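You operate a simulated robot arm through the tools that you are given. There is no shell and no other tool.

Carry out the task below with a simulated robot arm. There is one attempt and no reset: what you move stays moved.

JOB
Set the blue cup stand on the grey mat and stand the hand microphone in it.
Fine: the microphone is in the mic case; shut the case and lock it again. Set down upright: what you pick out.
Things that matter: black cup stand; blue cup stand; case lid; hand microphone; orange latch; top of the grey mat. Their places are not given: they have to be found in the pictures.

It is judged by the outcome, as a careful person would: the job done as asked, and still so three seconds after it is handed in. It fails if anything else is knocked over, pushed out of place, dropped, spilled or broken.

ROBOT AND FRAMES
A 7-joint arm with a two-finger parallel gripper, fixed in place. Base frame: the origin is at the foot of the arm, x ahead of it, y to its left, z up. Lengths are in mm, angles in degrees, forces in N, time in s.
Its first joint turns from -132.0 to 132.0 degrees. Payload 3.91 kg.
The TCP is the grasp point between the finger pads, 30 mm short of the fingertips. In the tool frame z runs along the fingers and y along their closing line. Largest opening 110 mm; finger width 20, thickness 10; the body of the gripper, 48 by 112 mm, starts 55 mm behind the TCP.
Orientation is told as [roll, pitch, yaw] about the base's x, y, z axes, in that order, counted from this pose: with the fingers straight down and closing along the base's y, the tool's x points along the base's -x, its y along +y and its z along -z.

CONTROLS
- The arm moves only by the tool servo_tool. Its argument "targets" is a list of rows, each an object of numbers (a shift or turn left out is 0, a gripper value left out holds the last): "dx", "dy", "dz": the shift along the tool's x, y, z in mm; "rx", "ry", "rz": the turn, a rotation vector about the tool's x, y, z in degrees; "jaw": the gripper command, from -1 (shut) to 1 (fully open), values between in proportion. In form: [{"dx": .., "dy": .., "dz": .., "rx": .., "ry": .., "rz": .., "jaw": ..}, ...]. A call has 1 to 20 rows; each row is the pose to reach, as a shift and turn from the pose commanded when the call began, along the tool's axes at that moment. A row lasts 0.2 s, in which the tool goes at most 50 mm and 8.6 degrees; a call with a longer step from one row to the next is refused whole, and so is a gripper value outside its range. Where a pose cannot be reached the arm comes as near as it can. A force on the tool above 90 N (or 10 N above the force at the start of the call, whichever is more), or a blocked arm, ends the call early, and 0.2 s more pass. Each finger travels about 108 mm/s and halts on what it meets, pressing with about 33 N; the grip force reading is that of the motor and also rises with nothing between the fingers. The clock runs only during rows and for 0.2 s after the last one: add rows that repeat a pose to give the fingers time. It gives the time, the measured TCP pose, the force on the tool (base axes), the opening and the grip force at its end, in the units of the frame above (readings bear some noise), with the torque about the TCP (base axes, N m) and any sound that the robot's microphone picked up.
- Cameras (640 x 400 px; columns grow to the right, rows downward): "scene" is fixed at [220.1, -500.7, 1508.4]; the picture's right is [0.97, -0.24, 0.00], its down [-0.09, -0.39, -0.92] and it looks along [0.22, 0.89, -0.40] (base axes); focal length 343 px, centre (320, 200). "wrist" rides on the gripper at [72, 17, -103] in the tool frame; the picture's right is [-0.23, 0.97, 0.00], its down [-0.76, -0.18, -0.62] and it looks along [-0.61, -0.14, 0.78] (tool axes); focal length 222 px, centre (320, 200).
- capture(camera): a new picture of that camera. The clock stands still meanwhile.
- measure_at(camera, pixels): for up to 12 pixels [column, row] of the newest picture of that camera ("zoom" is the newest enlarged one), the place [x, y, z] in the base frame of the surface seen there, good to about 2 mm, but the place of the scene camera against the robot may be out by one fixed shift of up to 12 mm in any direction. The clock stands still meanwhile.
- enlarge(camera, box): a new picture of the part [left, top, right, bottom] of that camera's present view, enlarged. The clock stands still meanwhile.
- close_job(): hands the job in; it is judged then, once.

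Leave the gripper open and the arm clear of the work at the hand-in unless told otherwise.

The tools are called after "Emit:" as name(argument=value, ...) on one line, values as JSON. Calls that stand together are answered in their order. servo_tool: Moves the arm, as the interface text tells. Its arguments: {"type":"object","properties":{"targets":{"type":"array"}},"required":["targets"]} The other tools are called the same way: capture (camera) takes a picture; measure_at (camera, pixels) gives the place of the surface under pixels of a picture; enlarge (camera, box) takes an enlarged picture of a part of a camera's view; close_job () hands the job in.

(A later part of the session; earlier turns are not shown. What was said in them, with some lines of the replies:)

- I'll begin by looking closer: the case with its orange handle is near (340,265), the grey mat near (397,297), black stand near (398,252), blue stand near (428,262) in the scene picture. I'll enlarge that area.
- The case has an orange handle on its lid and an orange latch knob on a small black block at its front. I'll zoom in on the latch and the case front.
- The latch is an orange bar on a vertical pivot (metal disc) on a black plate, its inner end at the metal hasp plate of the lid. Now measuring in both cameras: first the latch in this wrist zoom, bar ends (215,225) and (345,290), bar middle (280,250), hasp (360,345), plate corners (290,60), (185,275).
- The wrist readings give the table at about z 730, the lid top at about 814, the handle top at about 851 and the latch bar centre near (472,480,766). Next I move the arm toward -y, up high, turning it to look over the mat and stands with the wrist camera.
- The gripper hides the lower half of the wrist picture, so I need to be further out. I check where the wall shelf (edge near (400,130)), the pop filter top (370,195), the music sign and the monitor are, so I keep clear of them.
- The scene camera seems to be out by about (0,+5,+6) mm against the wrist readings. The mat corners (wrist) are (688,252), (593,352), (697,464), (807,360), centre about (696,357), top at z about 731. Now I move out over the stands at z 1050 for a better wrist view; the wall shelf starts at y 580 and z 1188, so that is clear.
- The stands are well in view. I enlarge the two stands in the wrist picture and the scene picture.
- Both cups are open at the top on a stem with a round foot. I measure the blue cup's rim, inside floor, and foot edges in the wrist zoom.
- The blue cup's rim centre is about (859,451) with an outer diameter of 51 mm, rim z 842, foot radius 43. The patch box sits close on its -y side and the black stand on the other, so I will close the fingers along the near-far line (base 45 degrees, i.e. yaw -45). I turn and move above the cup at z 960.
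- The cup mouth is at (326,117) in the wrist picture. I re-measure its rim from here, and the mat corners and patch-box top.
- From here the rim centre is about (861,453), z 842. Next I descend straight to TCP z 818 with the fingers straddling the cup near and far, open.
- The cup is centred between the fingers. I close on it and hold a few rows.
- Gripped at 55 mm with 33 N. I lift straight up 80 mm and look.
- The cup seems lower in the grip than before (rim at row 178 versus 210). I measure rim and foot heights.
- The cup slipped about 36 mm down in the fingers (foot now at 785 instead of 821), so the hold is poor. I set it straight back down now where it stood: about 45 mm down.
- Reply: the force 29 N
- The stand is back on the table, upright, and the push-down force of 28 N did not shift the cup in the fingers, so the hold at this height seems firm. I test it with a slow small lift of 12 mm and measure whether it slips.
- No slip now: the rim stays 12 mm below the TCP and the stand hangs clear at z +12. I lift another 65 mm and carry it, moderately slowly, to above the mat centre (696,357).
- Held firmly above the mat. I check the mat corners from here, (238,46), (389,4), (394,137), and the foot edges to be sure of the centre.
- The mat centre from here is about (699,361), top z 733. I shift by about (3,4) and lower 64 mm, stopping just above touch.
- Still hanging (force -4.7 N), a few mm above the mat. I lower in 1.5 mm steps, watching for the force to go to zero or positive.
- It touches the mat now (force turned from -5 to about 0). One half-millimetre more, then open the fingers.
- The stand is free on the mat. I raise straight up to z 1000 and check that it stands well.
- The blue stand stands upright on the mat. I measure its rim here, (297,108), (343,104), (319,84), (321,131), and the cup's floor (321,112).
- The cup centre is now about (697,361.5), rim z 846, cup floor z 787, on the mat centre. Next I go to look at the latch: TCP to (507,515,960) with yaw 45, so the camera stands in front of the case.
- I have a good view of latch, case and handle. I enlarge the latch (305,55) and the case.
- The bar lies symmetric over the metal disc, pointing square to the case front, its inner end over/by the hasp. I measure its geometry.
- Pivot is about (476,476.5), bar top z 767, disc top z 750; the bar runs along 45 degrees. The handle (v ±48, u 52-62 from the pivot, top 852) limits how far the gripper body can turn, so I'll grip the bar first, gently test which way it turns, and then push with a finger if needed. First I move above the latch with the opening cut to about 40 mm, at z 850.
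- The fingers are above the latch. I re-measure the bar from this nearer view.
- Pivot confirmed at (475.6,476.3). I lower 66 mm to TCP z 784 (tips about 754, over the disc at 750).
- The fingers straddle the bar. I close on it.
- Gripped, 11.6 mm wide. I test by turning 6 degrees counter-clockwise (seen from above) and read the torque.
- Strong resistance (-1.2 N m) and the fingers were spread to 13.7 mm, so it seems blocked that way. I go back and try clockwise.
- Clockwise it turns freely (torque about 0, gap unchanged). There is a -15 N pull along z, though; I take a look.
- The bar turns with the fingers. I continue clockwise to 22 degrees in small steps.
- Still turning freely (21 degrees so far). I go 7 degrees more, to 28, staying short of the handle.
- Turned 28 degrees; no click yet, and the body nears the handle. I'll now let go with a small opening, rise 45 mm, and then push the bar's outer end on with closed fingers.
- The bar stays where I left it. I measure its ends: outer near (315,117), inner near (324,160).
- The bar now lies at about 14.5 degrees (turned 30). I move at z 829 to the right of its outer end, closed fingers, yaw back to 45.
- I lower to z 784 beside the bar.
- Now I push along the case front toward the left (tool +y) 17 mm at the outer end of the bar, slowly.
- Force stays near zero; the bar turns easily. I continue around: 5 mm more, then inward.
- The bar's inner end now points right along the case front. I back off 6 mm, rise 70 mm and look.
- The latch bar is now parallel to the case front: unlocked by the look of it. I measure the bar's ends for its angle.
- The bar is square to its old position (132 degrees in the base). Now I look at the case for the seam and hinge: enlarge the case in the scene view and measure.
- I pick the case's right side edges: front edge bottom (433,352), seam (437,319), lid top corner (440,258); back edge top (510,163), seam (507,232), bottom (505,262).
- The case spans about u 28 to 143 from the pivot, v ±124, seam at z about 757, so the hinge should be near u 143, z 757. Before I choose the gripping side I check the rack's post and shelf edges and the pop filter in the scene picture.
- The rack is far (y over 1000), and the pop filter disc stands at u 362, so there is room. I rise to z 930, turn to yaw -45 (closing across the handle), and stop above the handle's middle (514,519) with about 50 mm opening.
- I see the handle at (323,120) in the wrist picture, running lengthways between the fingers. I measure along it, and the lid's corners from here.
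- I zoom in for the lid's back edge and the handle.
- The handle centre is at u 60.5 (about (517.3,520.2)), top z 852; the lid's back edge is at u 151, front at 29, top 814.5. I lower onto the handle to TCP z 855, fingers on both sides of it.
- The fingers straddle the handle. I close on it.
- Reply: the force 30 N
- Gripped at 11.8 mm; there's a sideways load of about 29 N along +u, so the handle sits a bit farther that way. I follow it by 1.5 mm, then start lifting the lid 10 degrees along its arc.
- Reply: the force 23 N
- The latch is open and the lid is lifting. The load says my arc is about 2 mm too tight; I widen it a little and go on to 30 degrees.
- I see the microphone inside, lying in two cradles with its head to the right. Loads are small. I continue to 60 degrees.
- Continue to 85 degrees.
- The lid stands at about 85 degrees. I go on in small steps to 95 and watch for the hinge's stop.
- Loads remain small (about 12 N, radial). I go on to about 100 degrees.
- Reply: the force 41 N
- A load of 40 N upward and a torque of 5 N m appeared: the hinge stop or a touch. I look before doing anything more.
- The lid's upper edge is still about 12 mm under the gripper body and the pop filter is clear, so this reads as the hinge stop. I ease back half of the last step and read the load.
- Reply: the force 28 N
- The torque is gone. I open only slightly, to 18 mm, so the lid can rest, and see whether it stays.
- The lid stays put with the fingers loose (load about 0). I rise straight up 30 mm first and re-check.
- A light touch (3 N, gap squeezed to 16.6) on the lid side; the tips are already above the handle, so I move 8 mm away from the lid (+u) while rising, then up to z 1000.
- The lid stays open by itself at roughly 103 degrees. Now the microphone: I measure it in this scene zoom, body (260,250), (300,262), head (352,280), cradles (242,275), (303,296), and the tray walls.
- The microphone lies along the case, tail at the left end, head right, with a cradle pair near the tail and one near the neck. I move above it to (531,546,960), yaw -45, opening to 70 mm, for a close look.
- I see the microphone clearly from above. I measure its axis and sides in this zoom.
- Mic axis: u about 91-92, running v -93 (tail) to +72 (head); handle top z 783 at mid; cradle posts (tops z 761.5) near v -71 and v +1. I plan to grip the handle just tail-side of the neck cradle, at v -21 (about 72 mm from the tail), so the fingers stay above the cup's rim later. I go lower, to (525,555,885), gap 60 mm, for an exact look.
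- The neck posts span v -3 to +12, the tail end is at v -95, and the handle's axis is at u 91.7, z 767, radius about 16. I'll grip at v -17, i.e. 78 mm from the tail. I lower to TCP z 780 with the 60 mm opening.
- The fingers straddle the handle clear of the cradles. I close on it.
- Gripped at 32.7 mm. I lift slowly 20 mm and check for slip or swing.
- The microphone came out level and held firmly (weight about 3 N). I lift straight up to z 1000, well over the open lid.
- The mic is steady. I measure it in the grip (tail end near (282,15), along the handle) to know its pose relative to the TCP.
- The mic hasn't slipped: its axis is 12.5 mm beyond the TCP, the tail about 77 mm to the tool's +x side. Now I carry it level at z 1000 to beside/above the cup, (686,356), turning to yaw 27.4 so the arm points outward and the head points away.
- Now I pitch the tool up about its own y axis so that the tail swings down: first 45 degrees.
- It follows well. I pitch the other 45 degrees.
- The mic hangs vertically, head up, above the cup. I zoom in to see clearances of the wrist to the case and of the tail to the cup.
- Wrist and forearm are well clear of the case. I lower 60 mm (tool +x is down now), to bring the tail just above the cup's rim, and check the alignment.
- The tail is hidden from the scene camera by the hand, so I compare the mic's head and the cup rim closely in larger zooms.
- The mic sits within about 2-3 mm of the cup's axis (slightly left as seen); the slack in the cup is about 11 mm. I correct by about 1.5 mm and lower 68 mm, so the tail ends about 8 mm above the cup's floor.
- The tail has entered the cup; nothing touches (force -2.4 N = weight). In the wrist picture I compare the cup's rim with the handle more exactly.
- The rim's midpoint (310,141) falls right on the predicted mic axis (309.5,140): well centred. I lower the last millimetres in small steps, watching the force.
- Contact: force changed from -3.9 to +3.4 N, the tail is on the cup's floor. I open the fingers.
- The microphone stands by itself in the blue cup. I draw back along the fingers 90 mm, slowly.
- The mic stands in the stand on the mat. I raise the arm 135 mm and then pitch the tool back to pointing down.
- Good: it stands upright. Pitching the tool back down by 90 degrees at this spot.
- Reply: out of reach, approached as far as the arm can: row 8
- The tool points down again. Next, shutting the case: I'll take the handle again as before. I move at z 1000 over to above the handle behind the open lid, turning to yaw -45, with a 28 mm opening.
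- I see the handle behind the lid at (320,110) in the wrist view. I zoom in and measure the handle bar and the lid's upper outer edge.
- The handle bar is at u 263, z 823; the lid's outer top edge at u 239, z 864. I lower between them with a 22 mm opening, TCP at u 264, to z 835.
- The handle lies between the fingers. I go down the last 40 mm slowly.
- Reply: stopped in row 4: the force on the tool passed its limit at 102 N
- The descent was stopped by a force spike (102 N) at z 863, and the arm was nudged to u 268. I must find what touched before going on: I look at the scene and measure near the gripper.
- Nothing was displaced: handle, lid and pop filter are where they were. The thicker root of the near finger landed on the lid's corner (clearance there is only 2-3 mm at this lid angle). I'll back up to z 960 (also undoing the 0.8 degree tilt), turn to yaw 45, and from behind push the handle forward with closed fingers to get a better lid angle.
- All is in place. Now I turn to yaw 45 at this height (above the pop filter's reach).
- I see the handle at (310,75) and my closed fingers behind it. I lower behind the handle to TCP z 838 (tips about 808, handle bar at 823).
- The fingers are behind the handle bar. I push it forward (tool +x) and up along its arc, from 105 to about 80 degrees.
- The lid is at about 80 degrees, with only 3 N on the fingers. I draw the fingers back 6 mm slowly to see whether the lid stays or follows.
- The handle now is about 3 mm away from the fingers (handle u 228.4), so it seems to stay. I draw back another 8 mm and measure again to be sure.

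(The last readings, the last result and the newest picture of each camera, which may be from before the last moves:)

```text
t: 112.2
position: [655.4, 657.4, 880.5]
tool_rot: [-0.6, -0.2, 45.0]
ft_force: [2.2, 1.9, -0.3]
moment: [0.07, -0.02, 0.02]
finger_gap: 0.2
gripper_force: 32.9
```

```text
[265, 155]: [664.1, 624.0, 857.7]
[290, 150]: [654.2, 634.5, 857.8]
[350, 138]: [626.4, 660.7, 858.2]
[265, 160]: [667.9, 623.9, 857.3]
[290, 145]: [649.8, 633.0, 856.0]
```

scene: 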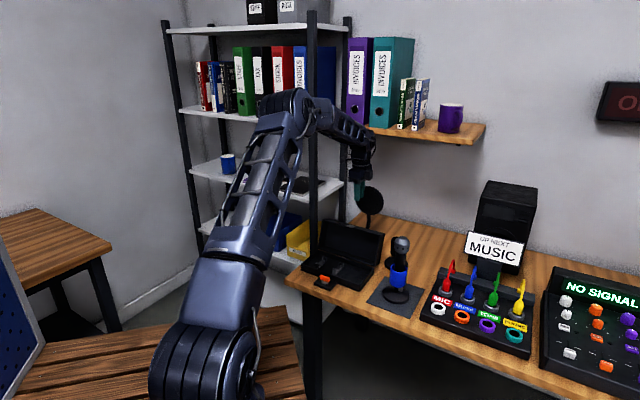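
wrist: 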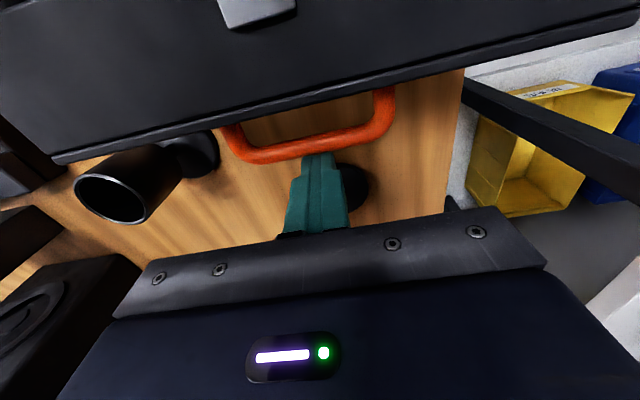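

The lid follows the fingers: it leans back by its own weight to its stop. So I lower it back gently onto the stop along the arc, and will then take the handle with a narrower opening (16-17 mm) and a slight tilt to keep the finger root off the lid's corner.

Emit:
servo_tool(targets=[{"dx": -4, "dz": 4}, {"dx": -8, "dz": 8}, {"dx": -11, "dz": 11.4}, {"dx": -14.5, "dz": 15.8}, {"dx": -18, "dz": 20.3}, {"dx": -21.2, "dz": 25}, {"dx": -24.2, "dz": 29.8}, {"dx": -27, "dz": 34}, {"dx": -32, "dz": 36}, {"dx": -38, "dz": 36}, {"dx": -38, "dz": 36}])

Emit:
capture(camera="wrist")

Emit:
measure_at(camera="wrist", pixels=[[265, 140], [290, 135], [330, 128], [350, 120]])

```text
t: 114.6
position: [680.9, 682.8, 844.1]
tool_rot: [-0.5, -0.2, 44.9]
ft_force: [0.2, 0.3, -0.4]
moment: [-0.01, 0.01, -0.01]
finger_gap: 0.0
gripper_force: 33.4
```

```text
taken
```

wrist: 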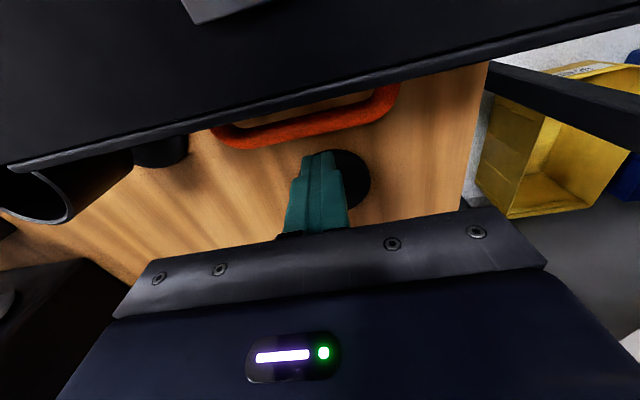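

```text
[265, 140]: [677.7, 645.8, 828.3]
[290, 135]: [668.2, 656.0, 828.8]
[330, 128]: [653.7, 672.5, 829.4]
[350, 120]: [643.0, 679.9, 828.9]
```

The lid is back on its stop, the handle at u 263.5, z 823. I measure the lid's outer top edge from this side too: just inside the edge at (200,122), (300,97), (400,70).

Emit:
enlarge(camera="wrist", box=[180, 40, 420, 180])

```text
2.67 times, centred on (300, 110) of wrist
```

zoom: 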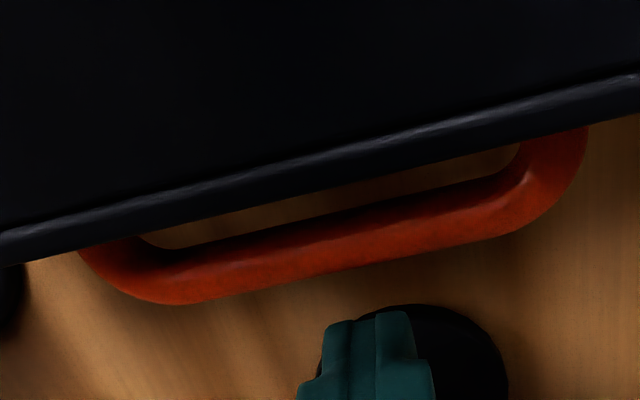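

Emit:
measure_at(camera="zoom", pixels=[[320, 150], [320, 162], [320, 175], [320, 183], [320, 230], [320, 245], [320, 260], [330, 140], [440, 120], [440, 148]])

```text
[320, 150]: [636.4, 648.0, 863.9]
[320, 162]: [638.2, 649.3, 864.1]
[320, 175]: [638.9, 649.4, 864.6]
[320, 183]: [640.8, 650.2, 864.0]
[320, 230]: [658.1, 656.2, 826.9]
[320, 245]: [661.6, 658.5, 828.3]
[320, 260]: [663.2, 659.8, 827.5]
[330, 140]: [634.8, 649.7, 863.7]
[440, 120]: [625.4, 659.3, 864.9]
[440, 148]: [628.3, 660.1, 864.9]
```

Measured: lid edge u 240, z 864; handle bar u 262.5, z 823. I raise to z 960, turn back to yaw -45 there, and set the opening to 17 mm.

Emit:
servo_tool(targets=[{"dz": -20}, {"dz": -50}, {"dz": -85}, {"dz": -116}, {"dz": -116, "rz": 6, "jaw": -0.69}, {"dz": -116, "rz": 14}, {"dz": -116, "rz": 22}, {"dz": -116, "rz": 30}, {"dz": -116, "rz": 38}, {"dz": -116, "rz": 46}, {"dz": -116, "rz": 54}, {"dz": -116, "rz": 62}, {"dz": -116, "rz": 70}, {"dz": -116, "rz": 78}, {"dz": -116, "rz": 86}, {"dz": -116, "rz": 90}, {"dz": -116, "rz": 90}])

Emit:
servo_tool(targets=[{"dz": 0}])

```text
t: 118.2
position: [682.4, 684.5, 959.6]
tool_rot: [0.2, -0.6, -45.1]
ft_force: [0.2, 0.8, 0.8]
moment: [-0.01, 0.03, 0.02]
finger_gap: 17.1
gripper_force: 0.0
```

```text
t: 118.6
position: [680.8, 683.5, 960.4]
tool_rot: [0.1, -0.4, -45.0]
ft_force: [-0.2, 0.5, -0.6]
moment: [-0.03, 0.0, 0.0]
finger_gap: 17.1
gripper_force: 0.0
```

Now I tilt 8 degrees (body leaning away from the lid) and move to the start of a slanted approach line onto the handle.

Emit:
servo_tool(targets=[{"dy": -3, "dz": 3, "rx": 2, "ry": 0.1}, {"dy": -6, "dz": 6, "rx": 4.2, "ry": 0.2}, {"dy": -9.5, "dz": 10, "rx": 6.4, "ry": 0.25}, {"dy": -12.5, "dz": 13.2, "rx": 8.4, "ry": 0.25}, {"dy": -12.5, "dz": 13.2, "rx": 8.4, "ry": 0.25}])

Emit:
capture(camera="wrist")

Emit:
enlarge(camera="wrist", box=[240, 60, 400, 220])

```text
t: 119.8
position: [672.9, 675.3, 947.2]
tool_rot: [-8.2, -0.2, -45.0]
ft_force: [0.6, -0.3, -0.1]
moment: [0.02, -0.02, 0.02]
finger_gap: 17.2
gripper_force: 0.2
```

```text
taken
```

wrist: 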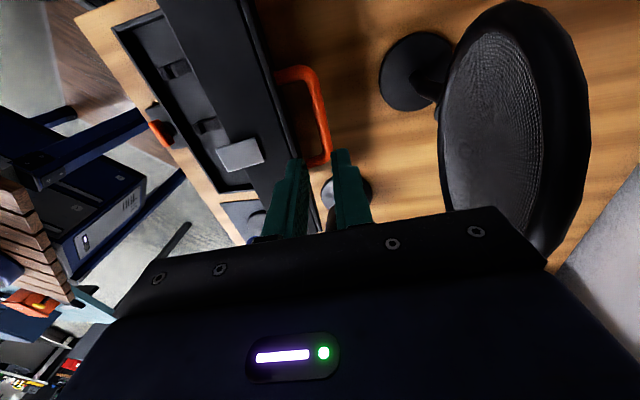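

```text
2.50 times, centred on (320, 140) of wrist
```

zoom: 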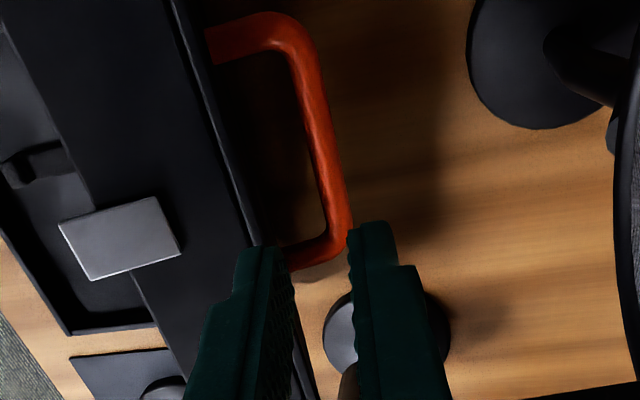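

The tilt is as wanted. I descend 75 mm along the slanted line, with tips then about 14 mm above the handle, and check.

Emit:
servo_tool(targets=[{"dz": 15}, {"dz": 30}, {"dz": 45}, {"dz": 60}, {"dz": 70}, {"dz": 75}, {"dz": 75}])

Emit:
capture(camera="wrist")

Emit:
enlarge(camera="wrist", box=[240, 80, 400, 240])

```text
t: 121.4
position: [665.3, 667.4, 873.1]
tool_rot: [-8.2, -0.2, -45.1]
ft_force: [-0.6, 0.5, -0.1]
moment: [0.01, 0.01, 0.0]
finger_gap: 17.3
gripper_force: 0.1
```

```text
taken
```

wrist: 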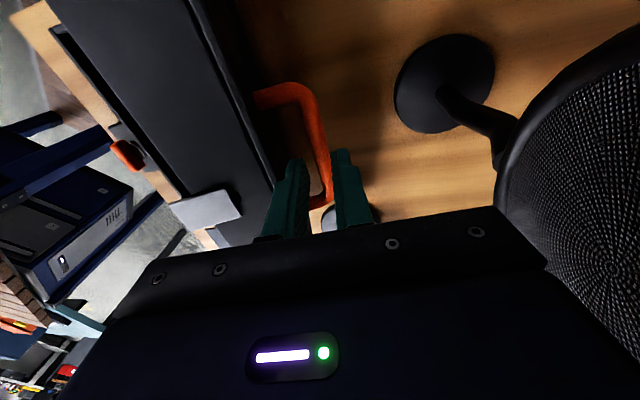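

```text
2.50 times, centred on (320, 160) of wrist
```

zoom: 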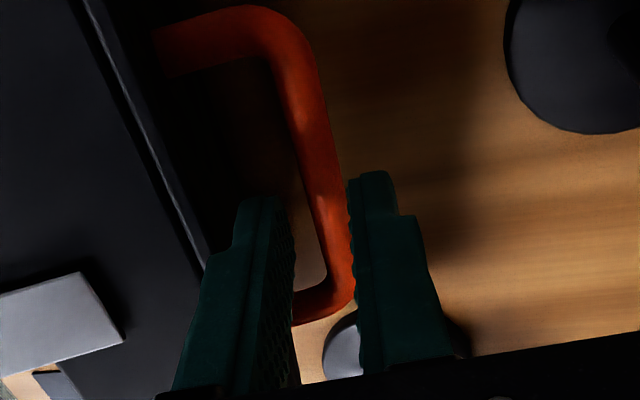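

Emit:
measure_at(camera="zoom", pixels=[[305, 120], [312, 150], [322, 190], [330, 220], [338, 260], [300, 150], [330, 150], [190, 230], [150, 160], [262, 205], [372, 185]])

```text
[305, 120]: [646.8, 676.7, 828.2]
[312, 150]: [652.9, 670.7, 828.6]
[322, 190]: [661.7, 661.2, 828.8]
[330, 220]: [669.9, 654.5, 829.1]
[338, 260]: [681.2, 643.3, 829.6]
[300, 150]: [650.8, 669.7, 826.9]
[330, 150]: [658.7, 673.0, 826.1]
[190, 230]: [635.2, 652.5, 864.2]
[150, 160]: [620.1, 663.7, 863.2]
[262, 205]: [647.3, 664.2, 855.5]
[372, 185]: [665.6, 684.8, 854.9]
```

The handle is about 1.5 mm toward the far finger from the mid-plane. I correct by that and descend the last 38 mm in small steps.

Emit:
servo_tool(targets=[{"dy": 1.5, "dz": 5}, {"dy": 1.5, "dz": 11}, {"dy": 1.5, "dz": 17}, {"dy": 1.5, "dz": 22}, {"dy": 1.5, "dz": 22}])

Emit:
capture(camera="wrist")

```text
t: 122.6
position: [664.0, 668.6, 850.7]
tool_rot: [-8.2, -0.2, -45.1]
ft_force: [0.2, -0.4, 0.7]
moment: [-0.02, 0.04, -0.02]
finger_gap: 17.3
gripper_force: 0.1
```

```text
taken
```

wrist: 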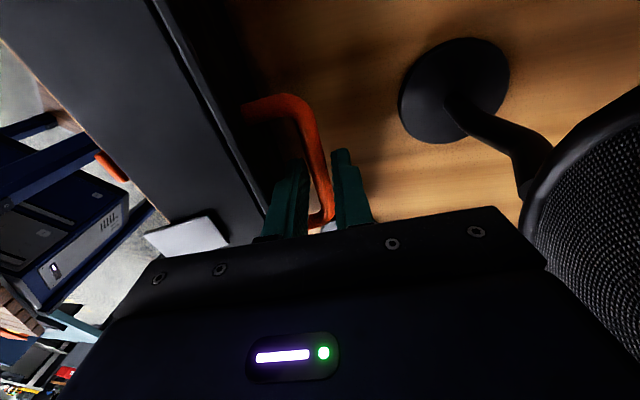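

No touch, the bar is between the fingers. 14 mm more.

Emit:
servo_tool(targets=[{"dz": 4}, {"dz": 8}, {"dz": 12}, {"dz": 14}, {"dz": 14}])

Emit:
capture(camera="wrist")

```text
t: 123.8
position: [663.7, 665.7, 835.5]
tool_rot: [-8.2, -0.2, -44.9]
ft_force: [-0.6, -1.1, 1.0]
moment: [0.02, 0.03, -0.03]
finger_gap: 17.5
gripper_force: 0.1
```

```text
taken
```

wrist: 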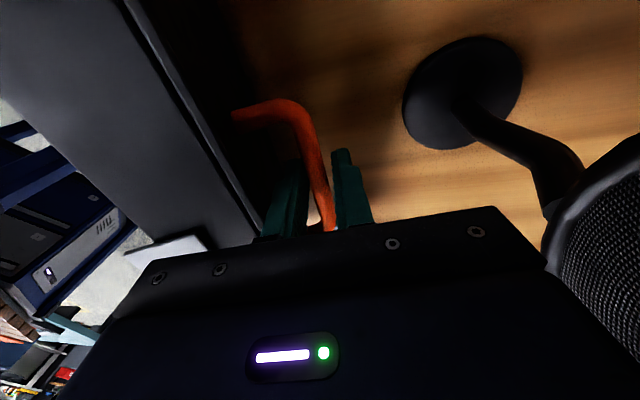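

Now the bar sits 12 mm inside the finger tips with no load. I close on it.

Emit:
servo_tool(targets=[{"jaw": -1}, {"jaw": -1}, {"jaw": -1}, {"jaw": -1}])

```text
t: 124.8
position: [661.7, 663.9, 836.2]
tool_rot: [-8.4, -0.2, -45.0]
ft_force: [-38.5, -46.3, 2.3]
moment: [-0.74, 0.35, -0.56]
finger_gap: 11.7
gripper_force: 45.0
```

Gripped at 11.7 mm, with a sideways load of 60 N toward -u; I follow with 4.5 mm in that direction to relax it.

Emit:
servo_tool(targets=[{"dy": -1.5}, {"dy": -3}, {"dy": -4.5}, {"dy": -4.5}])

```text
t: 125.8
position: [660.8, 663.3, 839.7]
tool_rot: [-7.8, -0.2, -45.0]
ft_force: [2.9, 4.2, -0.7]
moment: [0.34, 0.11, -0.7]
finger_gap: 11.4
gripper_force: 44.5
```

The load is relaxed (5 N). From the four handle positions measured so far, the hinge is near u 152.5, z 763, radius about 126. I now swing the lid back along that arc, first 30 degrees.

Emit:
servo_tool(targets=[{"dy": -3.5, "dz": -4.3}, {"dy": -7.3, "dz": -8.4}, {"dy": -11.2, "dz": -12.2}, {"dy": -15.2, "dz": -15.9}, {"dy": -19.4, "dz": -19.5}, {"dy": -23.8, "dz": -22.8}, {"dy": -28.3, "dz": -26}, {"dy": -33, "dz": -28.9}, {"dy": -37.7, "dz": -31.7}, {"dy": -42.5, "dz": -34.2}, {"dy": -47.5, "dz": -36.6}, {"dy": -52.7, "dz": -38.7}, {"dy": -52.7, "dz": -38.7}])

Emit:
enlarge(camera="scene", box=[300, 170, 420, 290])

```text
t: 128.6
position: [626.9, 628.2, 884.9]
tool_rot: [-8.2, -0.3, -45.0]
ft_force: [6.5, 6.4, 17.4]
moment: [-0.06, -0.04, -0.61]
finger_gap: 11.5
gripper_force: 45.1
```

```text
3.33 times, centred on (360, 230) of scene
```

zoom: 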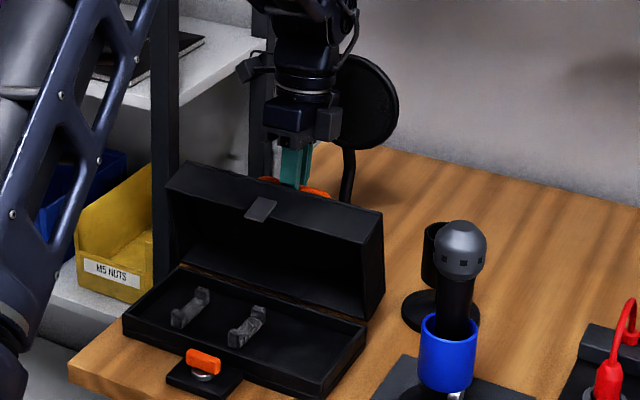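

The lid follows; slight outward load, so I widen the radius by 1.5 mm and carry on through the top, another 40 degrees.

Emit:
servo_tool(targets=[{"dy": -4.9, "dz": -2.7}, {"dy": -9.9, "dz": -4.9}, {"dy": -15.3, "dz": -6.4}, {"dy": -20.7, "dz": -7.6}, {"dy": -26.2, "dz": -8.6}, {"dy": -31.8, "dz": -9.3}, {"dy": -37.3, "dz": -9.8}, {"dy": -42.9, "dz": -10.1}, {"dy": -48.4, "dz": -10.1}, {"dy": -54, "dz": -9.8}, {"dy": -59.5, "dz": -9.3}, {"dy": -65, "dz": -8.6}, {"dy": -70.5, "dz": -7.6}, {"dy": -76, "dz": -6.4}, {"dy": -81.3, "dz": -5}, {"dy": -86.5, "dz": -3.4}, {"dy": -86.5, "dz": -3.4}])

Emit:
enlarge(camera="scene", box=[300, 170, 420, 290])

```text
t: 132.2
position: [566.7, 569.7, 898.8]
tool_rot: [-8.3, -0.2, -45.0]
ft_force: [11.8, -3.0, -25.6]
moment: [0.04, -0.21, -0.28]
finger_gap: 11.3
gripper_force: 45.3
```

```text
3.33 times, centred on (360, 230) of scene
```

zoom: 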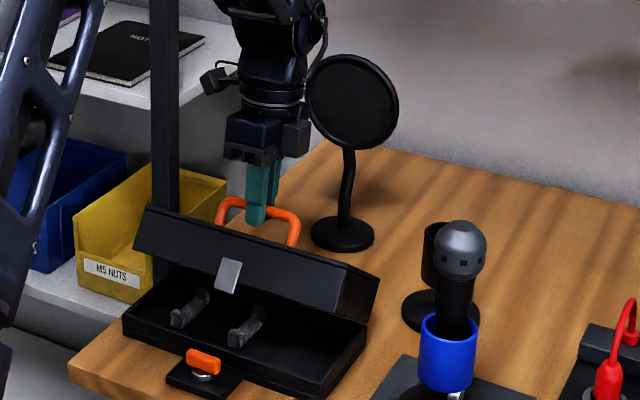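

Now the load says the radius is a bit wide; I tighten it and swing on, to about 12 degrees from shut.

Emit:
servo_tool(targets=[{"dy": -4.5, "dz": 3.5}, {"dy": -9.6, "dz": 5.9}, {"dy": -14.6, "dz": 8.2}, {"dy": -19.5, "dz": 10.7}, {"dy": -24.2, "dz": 13.5}, {"dy": -28.8, "dz": 16.4}, {"dy": -33.3, "dz": 19.6}, {"dy": -37.6, "dz": 22.9}, {"dy": -41.8, "dz": 26.4}, {"dy": -45.9, "dz": 30.1}, {"dy": -45.9, "dz": 30.1}])

Emit:
enlarge(camera="scene", box=[290, 200, 390, 300])

```text
t: 134.6
position: [531.3, 533.0, 874.7]
tool_rot: [-8.3, -0.1, -44.9]
ft_force: [5.7, -0.2, -3.3]
moment: [0.06, -0.12, 0.04]
finger_gap: 11.4
gripper_force: 45.4
```

```text
4.00 times, centred on (340, 250) of scene
```

zoom: 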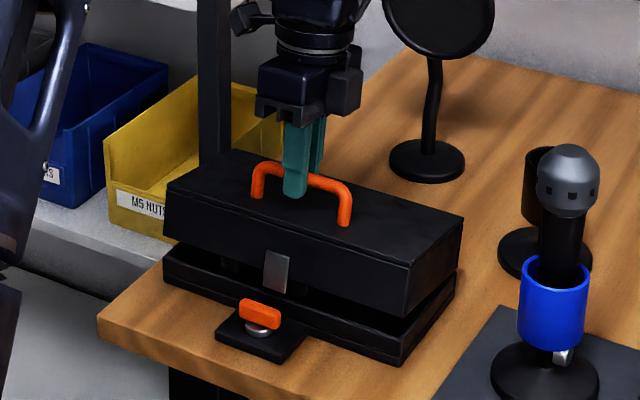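

Loads are small. I close the last degrees slowly.

Emit:
servo_tool(targets=[{"dy": -2.5, "dz": 2.5}, {"dy": -5, "dz": 5.1}, {"dy": -7.5, "dz": 7.9}, {"dy": -9.8, "dz": 10.7}, {"dy": -12.1, "dz": 13.5}, {"dy": -14.4, "dz": 16.4}, {"dy": -14.4, "dz": 16.4}])

Emit:
enlarge(camera="scene", box=[290, 210, 390, 300])

```text
t: 136.2
position: [520.5, 522.5, 861.2]
tool_rot: [-8.0, -0.2, -45.0]
ft_force: [10.9, 14.4, -4.3]
moment: [0.08, -0.37, 0.18]
finger_gap: 11.6
gripper_force: 45.1
```

```text
4.44 times, centred on (340, 255) of scene
```

zoom: 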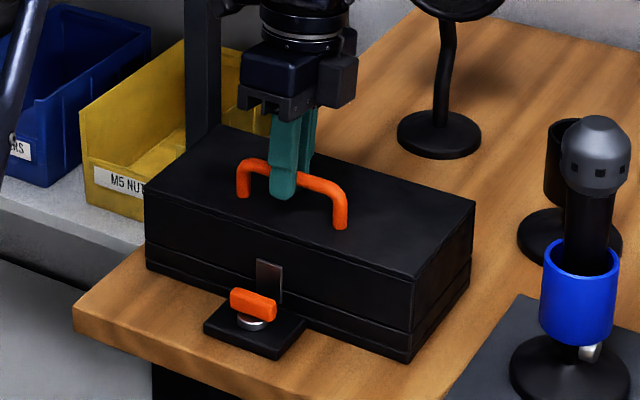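

The lid looks shut. I relax the sideways load and press lightly down to seat it.

Emit:
servo_tool(targets=[{"dy": 0.8, "dz": 1}, {"dy": 1.4, "dz": 2.5}, {"dy": 1.4, "dz": 2.5}])

```text
t: 137.0
position: [519.5, 522.1, 859.9]
tool_rot: [-8.1, -0.2, -44.9]
ft_force: [-2.4, -9.4, 39.7]
moment: [-0.16, 0.13, 0.1]
finger_gap: 12.0
gripper_force: 45.4
```

40 N up: the lid is seated. I ease off, open to 40 mm and rise.

Emit:
servo_tool(targets=[{"dz": -1.5}, {"dz": -1.5, "jaw": -0.27}, {"dz": -1.5, "jaw": -0.27}, {"dz": -10}, {"dz": -25}, {"dz": -45}, {"dz": -65}, {"dz": -65}])

Emit:
capture(camera="wrist")

Emit:
enlarge(camera="scene", box=[290, 210, 390, 300])

```text
t: 138.8
position: [525.2, 530.5, 922.4]
tool_rot: [-8.2, -0.2, -45.0]
ft_force: [0.1, -0.6, 0.5]
moment: [0.02, 0.02, -0.02]
finger_gap: 40.1
gripper_force: 0.0
```

```text
taken
```

wrist: 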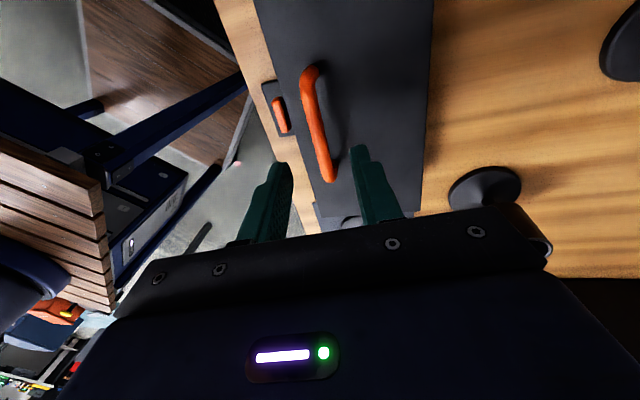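

```text
4.44 times, centred on (340, 255) of scene
```

zoom: 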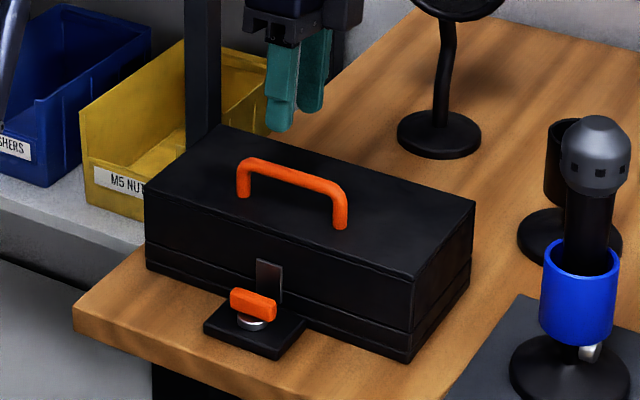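

The case is shut. Now to lock it: I straighten the tilt, turn to yaw 45 and go in front of the latch with closed fingers, first at this height.

Emit:
servo_tool(targets=[{"rx": -4.1, "ry": 0.1}, {"rx": -8.2, "ry": 0.2}, {"rx": -8.2, "ry": 0.2}])

Emit:
servo_tool(targets=[{"dx": -2.1, "dy": -8.7, "rz": -8.2, "jaw": -1}, {"dx": -4.2, "dy": -17.4, "rz": -16.4, "jaw": -1}, {"dx": -6.3, "dy": -26, "rz": -24.5, "jaw": -1}, {"dx": -8.4, "dy": -34.7, "rz": -32.7, "jaw": -1}, {"dx": -10.5, "dy": -43.4, "rz": -40.9, "jaw": -1}, {"dx": -12.7, "dy": -52.1, "rz": -49.1, "jaw": -1}, {"dx": -14.8, "dy": -60.8, "rz": -57.3, "jaw": -1}, {"dx": -16.9, "dy": -69.5, "rz": -65.5, "jaw": -1}, {"dx": -19, "dy": -78.1, "rz": -73.6, "jaw": -1}, {"dx": -21.1, "dy": -86.8, "rz": -81.8, "jaw": -1}, {"dx": -23.2, "dy": -95.5, "rz": -90, "jaw": -1}, {"dx": -23.2, "dy": -95.5, "rz": -90, "jaw": -1}])

Emit:
capture(camera="wrist")

```text
t: 139.6
position: [526.9, 530.1, 922.7]
tool_rot: [0.0, 0.1, -45.0]
ft_force: [0.5, -0.9, 0.1]
moment: [-0.03, -0.02, 0.01]
finger_gap: 40.0
gripper_force: 0.0
```

```text
t: 142.2
position: [474.6, 446.5, 922.1]
tool_rot: [-0.1, 0.0, 45.0]
ft_force: [-0.4, -0.4, 0.2]
moment: [0.0, -0.01, -0.02]
finger_gap: 0.0
gripper_force: 33.3
```

```text
taken
```

wrist: 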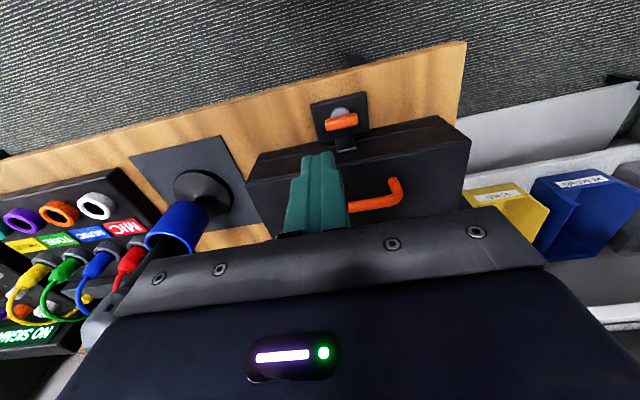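

Orientation is clean. I check the latch and case position again in the wrist view.

Emit:
enlarge(camera="wrist", box=[290, 70, 390, 170])

```text
4.00 times, centred on (340, 120) of wrist
```

zoom: 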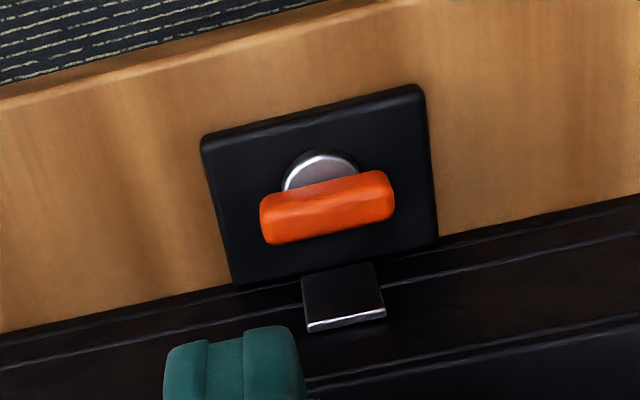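

Emit:
measure_at(camera="zoom", pixels=[[267, 215], [390, 190], [328, 203], [320, 165], [290, 180], [350, 165], [345, 320], [345, 280], [205, 145], [420, 92], [180, 310], [600, 215]])

```text
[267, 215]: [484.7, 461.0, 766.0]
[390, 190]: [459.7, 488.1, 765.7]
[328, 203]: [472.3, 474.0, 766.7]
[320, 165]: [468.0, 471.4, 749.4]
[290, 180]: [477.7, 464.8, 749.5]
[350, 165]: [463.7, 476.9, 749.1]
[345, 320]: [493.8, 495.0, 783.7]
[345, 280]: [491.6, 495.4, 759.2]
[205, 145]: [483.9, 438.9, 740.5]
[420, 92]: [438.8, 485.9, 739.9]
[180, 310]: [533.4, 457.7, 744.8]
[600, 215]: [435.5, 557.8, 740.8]
```

The latch and hasp are exactly where they were. I lower to z 784 in front of the bar's right half.

Emit:
servo_tool(targets=[{"dz": 20}, {"dz": 45}, {"dz": 70}, {"dz": 95}, {"dz": 115}, {"dz": 130}, {"dz": 138}, {"dz": 138}])

Emit:
enlarge(camera="scene", box=[300, 230, 370, 300])

```text
t: 144.0
position: [475.1, 444.7, 784.8]
tool_rot: [0.0, 0.0, 45.0]
ft_force: [0.1, -0.4, -0.2]
moment: [0.02, 0.0, 0.03]
finger_gap: 0.0
gripper_force: 32.8
```

```text
5.71 times, centred on (335, 265) of scene
```

zoom: 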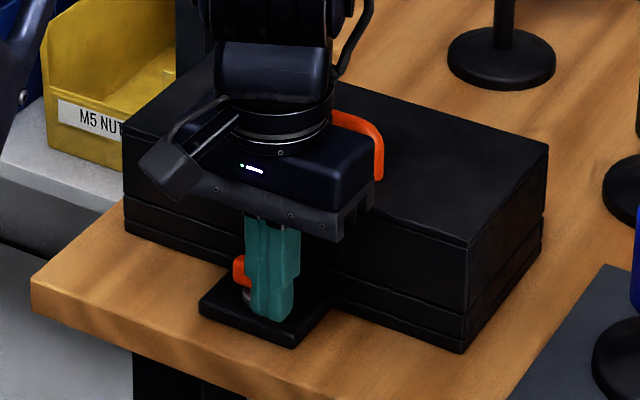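

I push toward the case (tool -x) on the right half of the bar, and around.

Emit:
servo_tool(targets=[{"dx": -3}, {"dx": -6}, {"dx": -9}, {"dx": -12}, {"dx": -15}, {"dx": -17}, {"dx": -17}])

Emit:
servo_tool(targets=[{"dx": -2.5, "dy": 0.5}, {"dx": -5, "dy": 1}, {"dx": -6.5, "dy": 2}, {"dx": -8, "dy": 3}, {"dx": -10, "dy": 4.2}, {"dx": -10, "dy": 4.2}])

Emit:
enlarge(camera="scene", box=[300, 230, 370, 300])

Emit:
capture(camera="wrist")

```text
t: 145.6
position: [487.4, 458.2, 784.8]
tool_rot: [0.0, 0.1, 45.0]
ft_force: [-0.7, -1.0, -0.6]
moment: [-0.01, 0.02, 0.02]
finger_gap: 0.1
gripper_force: 32.0
```

```text
t: 147.0
position: [492.0, 467.7, 785.8]
tool_rot: [0.0, 0.1, 45.1]
ft_force: [0.1, -0.6, -0.3]
moment: [-0.03, -0.04, 0.02]
finger_gap: 0.0
gripper_force: 33.0
```

```text
5.71 times, centred on (335, 265) of scene
```

zoom: 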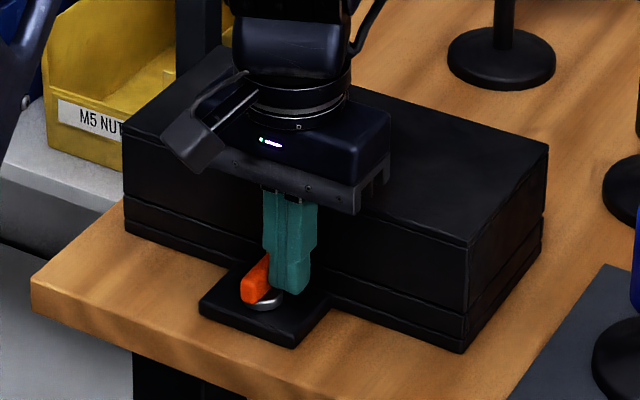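

```text
taken
```

wrist: 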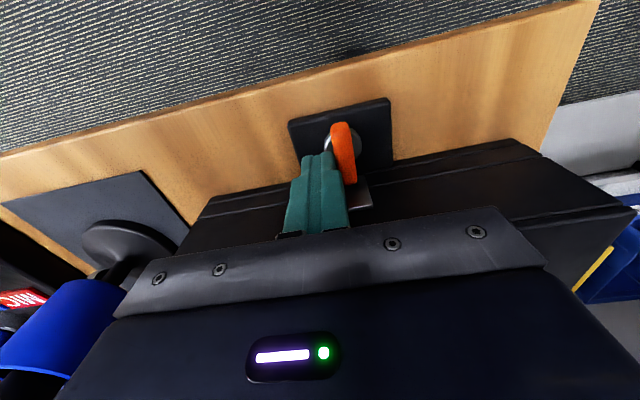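

The bar points at the case again. I back away 6 mm, rise to z 850, move above the pivot and look at the angle.

Emit:
servo_tool(targets=[{"dy": -3}, {"dy": -6}, {"dy": -6, "dz": -20}, {"dy": -6, "dz": -45, "jaw": -0.27}, {"dx": 4, "dy": 6, "dz": -66, "jaw": -0.27}, {"dx": 6, "dy": 16, "dz": -66, "jaw": -0.27}, {"dx": 6, "dy": 16, "dz": -66, "jaw": -0.27}])

Emit:
capture(camera="wrist")

Emit:
enlarge(camera="wrist", box=[270, 80, 370, 180])

```text
t: 148.6
position: [476.4, 475.1, 850.1]
tool_rot: [0.0, 0.0, 44.9]
ft_force: [0.1, 0.5, 0.3]
moment: [-0.02, 0.0, -0.03]
finger_gap: 40.2
gripper_force: 0.0
```

```text
taken
```

wrist: 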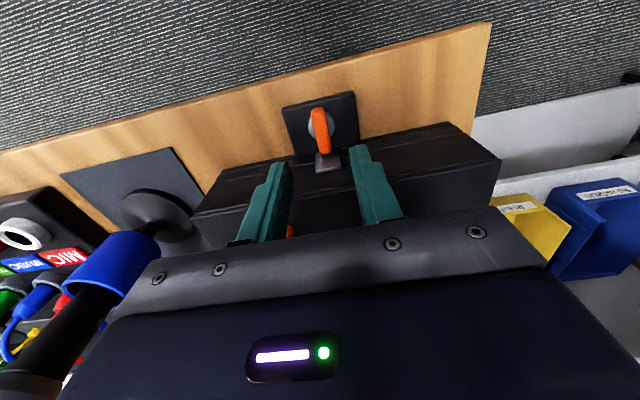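

```text
4.00 times, centred on (320, 130) of wrist
```

zoom: 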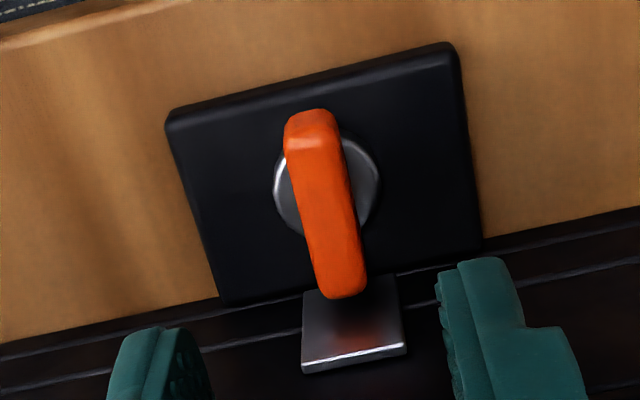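

Emit:
measure_at(camera="zoom", pixels=[[311, 115], [340, 290], [326, 200], [302, 200], [350, 200], [277, 190], [378, 190], [352, 350]])

```text
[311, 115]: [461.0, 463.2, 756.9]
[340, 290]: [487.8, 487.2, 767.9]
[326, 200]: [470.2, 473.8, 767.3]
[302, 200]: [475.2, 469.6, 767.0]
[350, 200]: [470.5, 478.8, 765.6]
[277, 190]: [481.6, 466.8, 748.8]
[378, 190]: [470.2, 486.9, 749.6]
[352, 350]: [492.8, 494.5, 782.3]
```

The bar is within about 2 degrees of its first, locked position. To be sure, I grip it again squarely (which lines it up) and turn it gently against its stop: lower 66 mm.

Emit:
servo_tool(targets=[{"dy": 1.2, "dz": 15}, {"dy": 1.2, "dz": 32}, {"dy": 1.2, "dz": 47}, {"dy": 1.2, "dz": 58}, {"dy": 1.2, "dz": 66}, {"dy": 1.2, "dz": 66}])

Emit:
servo_tool(targets=[{"jaw": -0.6}, {"jaw": -1}, {"jaw": -1}, {"jaw": -1}])

```text
t: 150.0
position: [476.0, 474.8, 784.3]
tool_rot: [-0.1, 0.0, 45.0]
ft_force: [0.7, 0.3, 0.3]
moment: [-0.01, -0.02, -0.01]
finger_gap: 40.2
gripper_force: 0.1
```

```text
t: 151.0
position: [476.5, 475.5, 784.1]
tool_rot: [0.0, 0.1, 45.0]
ft_force: [1.7, -1.4, 0.8]
moment: [-0.01, -0.01, 0.01]
finger_gap: 12.1
gripper_force: 45.2
```

Gripped squarely, no torque. I turn 2.5 degrees counter-clockwise to feel the stop.

Emit:
servo_tool(targets=[{"rz": -1}, {"rz": -2.5}, {"rz": -2.5}])

```text
t: 151.8
position: [475.4, 475.3, 784.4]
tool_rot: [0.0, 0.0, 47.5]
ft_force: [4.0, -4.2, -5.7]
moment: [-0.13, -0.04, -1.08]
finger_gap: 12.5
gripper_force: 44.9
```

Torque -1.1 N m at 2.5 degrees: it is against its stop, just as at the start, so it is locked. I turn back, let go, and rise.

Emit:
servo_tool(targets=[{"rz": 1.5}, {"rz": 2.5}, {"rz": 2.5, "jaw": -0.4}, {"rz": 2.5, "jaw": -0.27}, {"rz": 2.5, "dz": -15}, {"rz": 2.5, "dz": -45}, {"rz": 2.5, "dz": -85}, {"rz": 2.5, "dz": -125}, {"rz": 2.5, "dz": -165}, {"rz": 2.5, "dz": -165}])

Emit:
capture(camera="wrist")

Emit:
capture(camera="scene")

```text
t: 154.0
position: [474.8, 474.5, 947.9]
tool_rot: [0.0, 0.0, 45.1]
ft_force: [-0.2, -0.2, 0.0]
moment: [0.01, 0.02, 0.0]
finger_gap: 40.3
gripper_force: 0.1
```

```text
taken
```

wrist: 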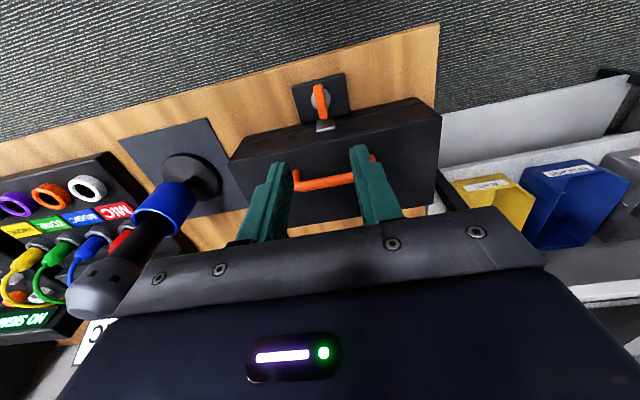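

```text
taken
```

scene: 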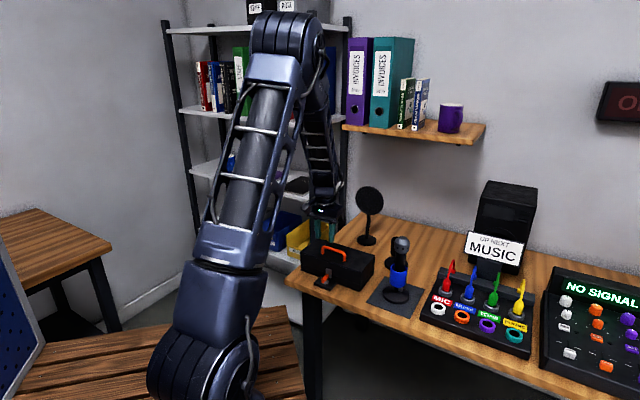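

The case is shut and locked, the mic stands in the blue stand on the mat. I open the gripper fully and take the arm up and back to about where it started, clear of the work.

Emit:
servo_tool(targets=[{"dz": -30, "jaw": 1}, {"dz": -65, "jaw": 1}, {"dz": -100, "jaw": 1}, {"dx": -6, "dy": 24, "dz": -125, "rz": 6}, {"dx": -12, "dy": 48, "dz": -145, "rz": 12}, {"dx": -18, "dy": 72, "dz": -158, "rz": 18}, {"dx": -24, "dy": 96, "dz": -158, "rz": 24}, {"dx": -30, "dy": 120, "dz": -158, "rz": 30}, {"dx": -36, "dy": 145, "dz": -158, "rz": 36}, {"dx": -43, "dy": 170, "dz": -158, "rz": 41}, {"dx": -48.8, "dy": 193, "dz": -158, "rz": 45}, {"dx": -48.8, "dy": 193, "dz": -158, "rz": 45}])

Emit:
enlarge(camera="scene", box=[280, 180, 460, 320])

Emit:
capture(camera="wrist")

```text
t: 156.6
position: [372.1, 646.9, 1109.2]
tool_rot: [0.0, 0.1, -0.1]
ft_force: [-0.7, -0.6, -0.6]
moment: [0.0, -0.01, 0.01]
finger_gap: 110.0
gripper_force: 0.1
```

```text
2.86 times, centred on (370, 250) of scene
```

zoom: 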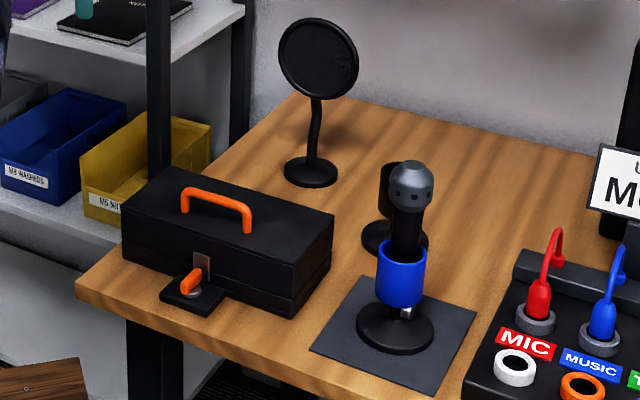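

```text
taken
```

wrist: 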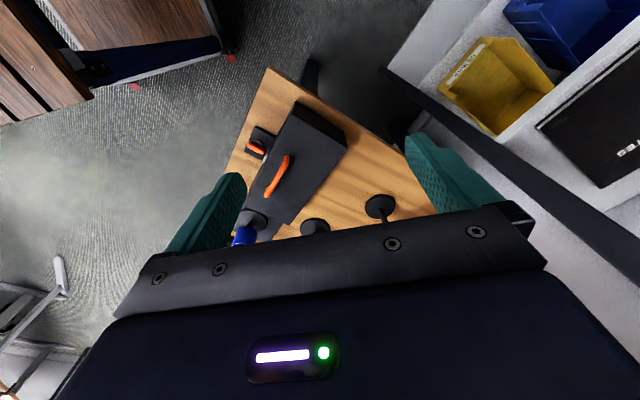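

Compared with the first picture: the case, latch, pop filter and black stand are as they were; the blue stand is on the mat with the microphone upright in it; the case is shut with the latch pointing at the hasp. The gripper is open and the arm clear. I hand in the job.

Emit:
close_job()

```text
The job is handed in.
```

The job is done and handed in. The blue cup stand is on the middle of the grey mat, and the hand microphone stands upright in it, head up. The case is shut and locked again.

- **Latch:** I turned it back against its stop, the position it had at the start. I did not pull on the lid to test the lock.
- **Blue stand:** it slipped about 36 mm in the fingers on the first lift. I set it straight back down upright, and the hold stayed firm for the carry to the mat.
- **Case lid:** while reaching for the handle to shut the lid, a finger pressed on its edge and the arm stopped itself at 102 N. I backed off at once, and measurements showed the handle, lid and pop filter had not moved.

In the last pictures, the black stand, pop filter and case looked unchanged from the start. The gripper is open and the arm is back near its starting position, clear of the work.
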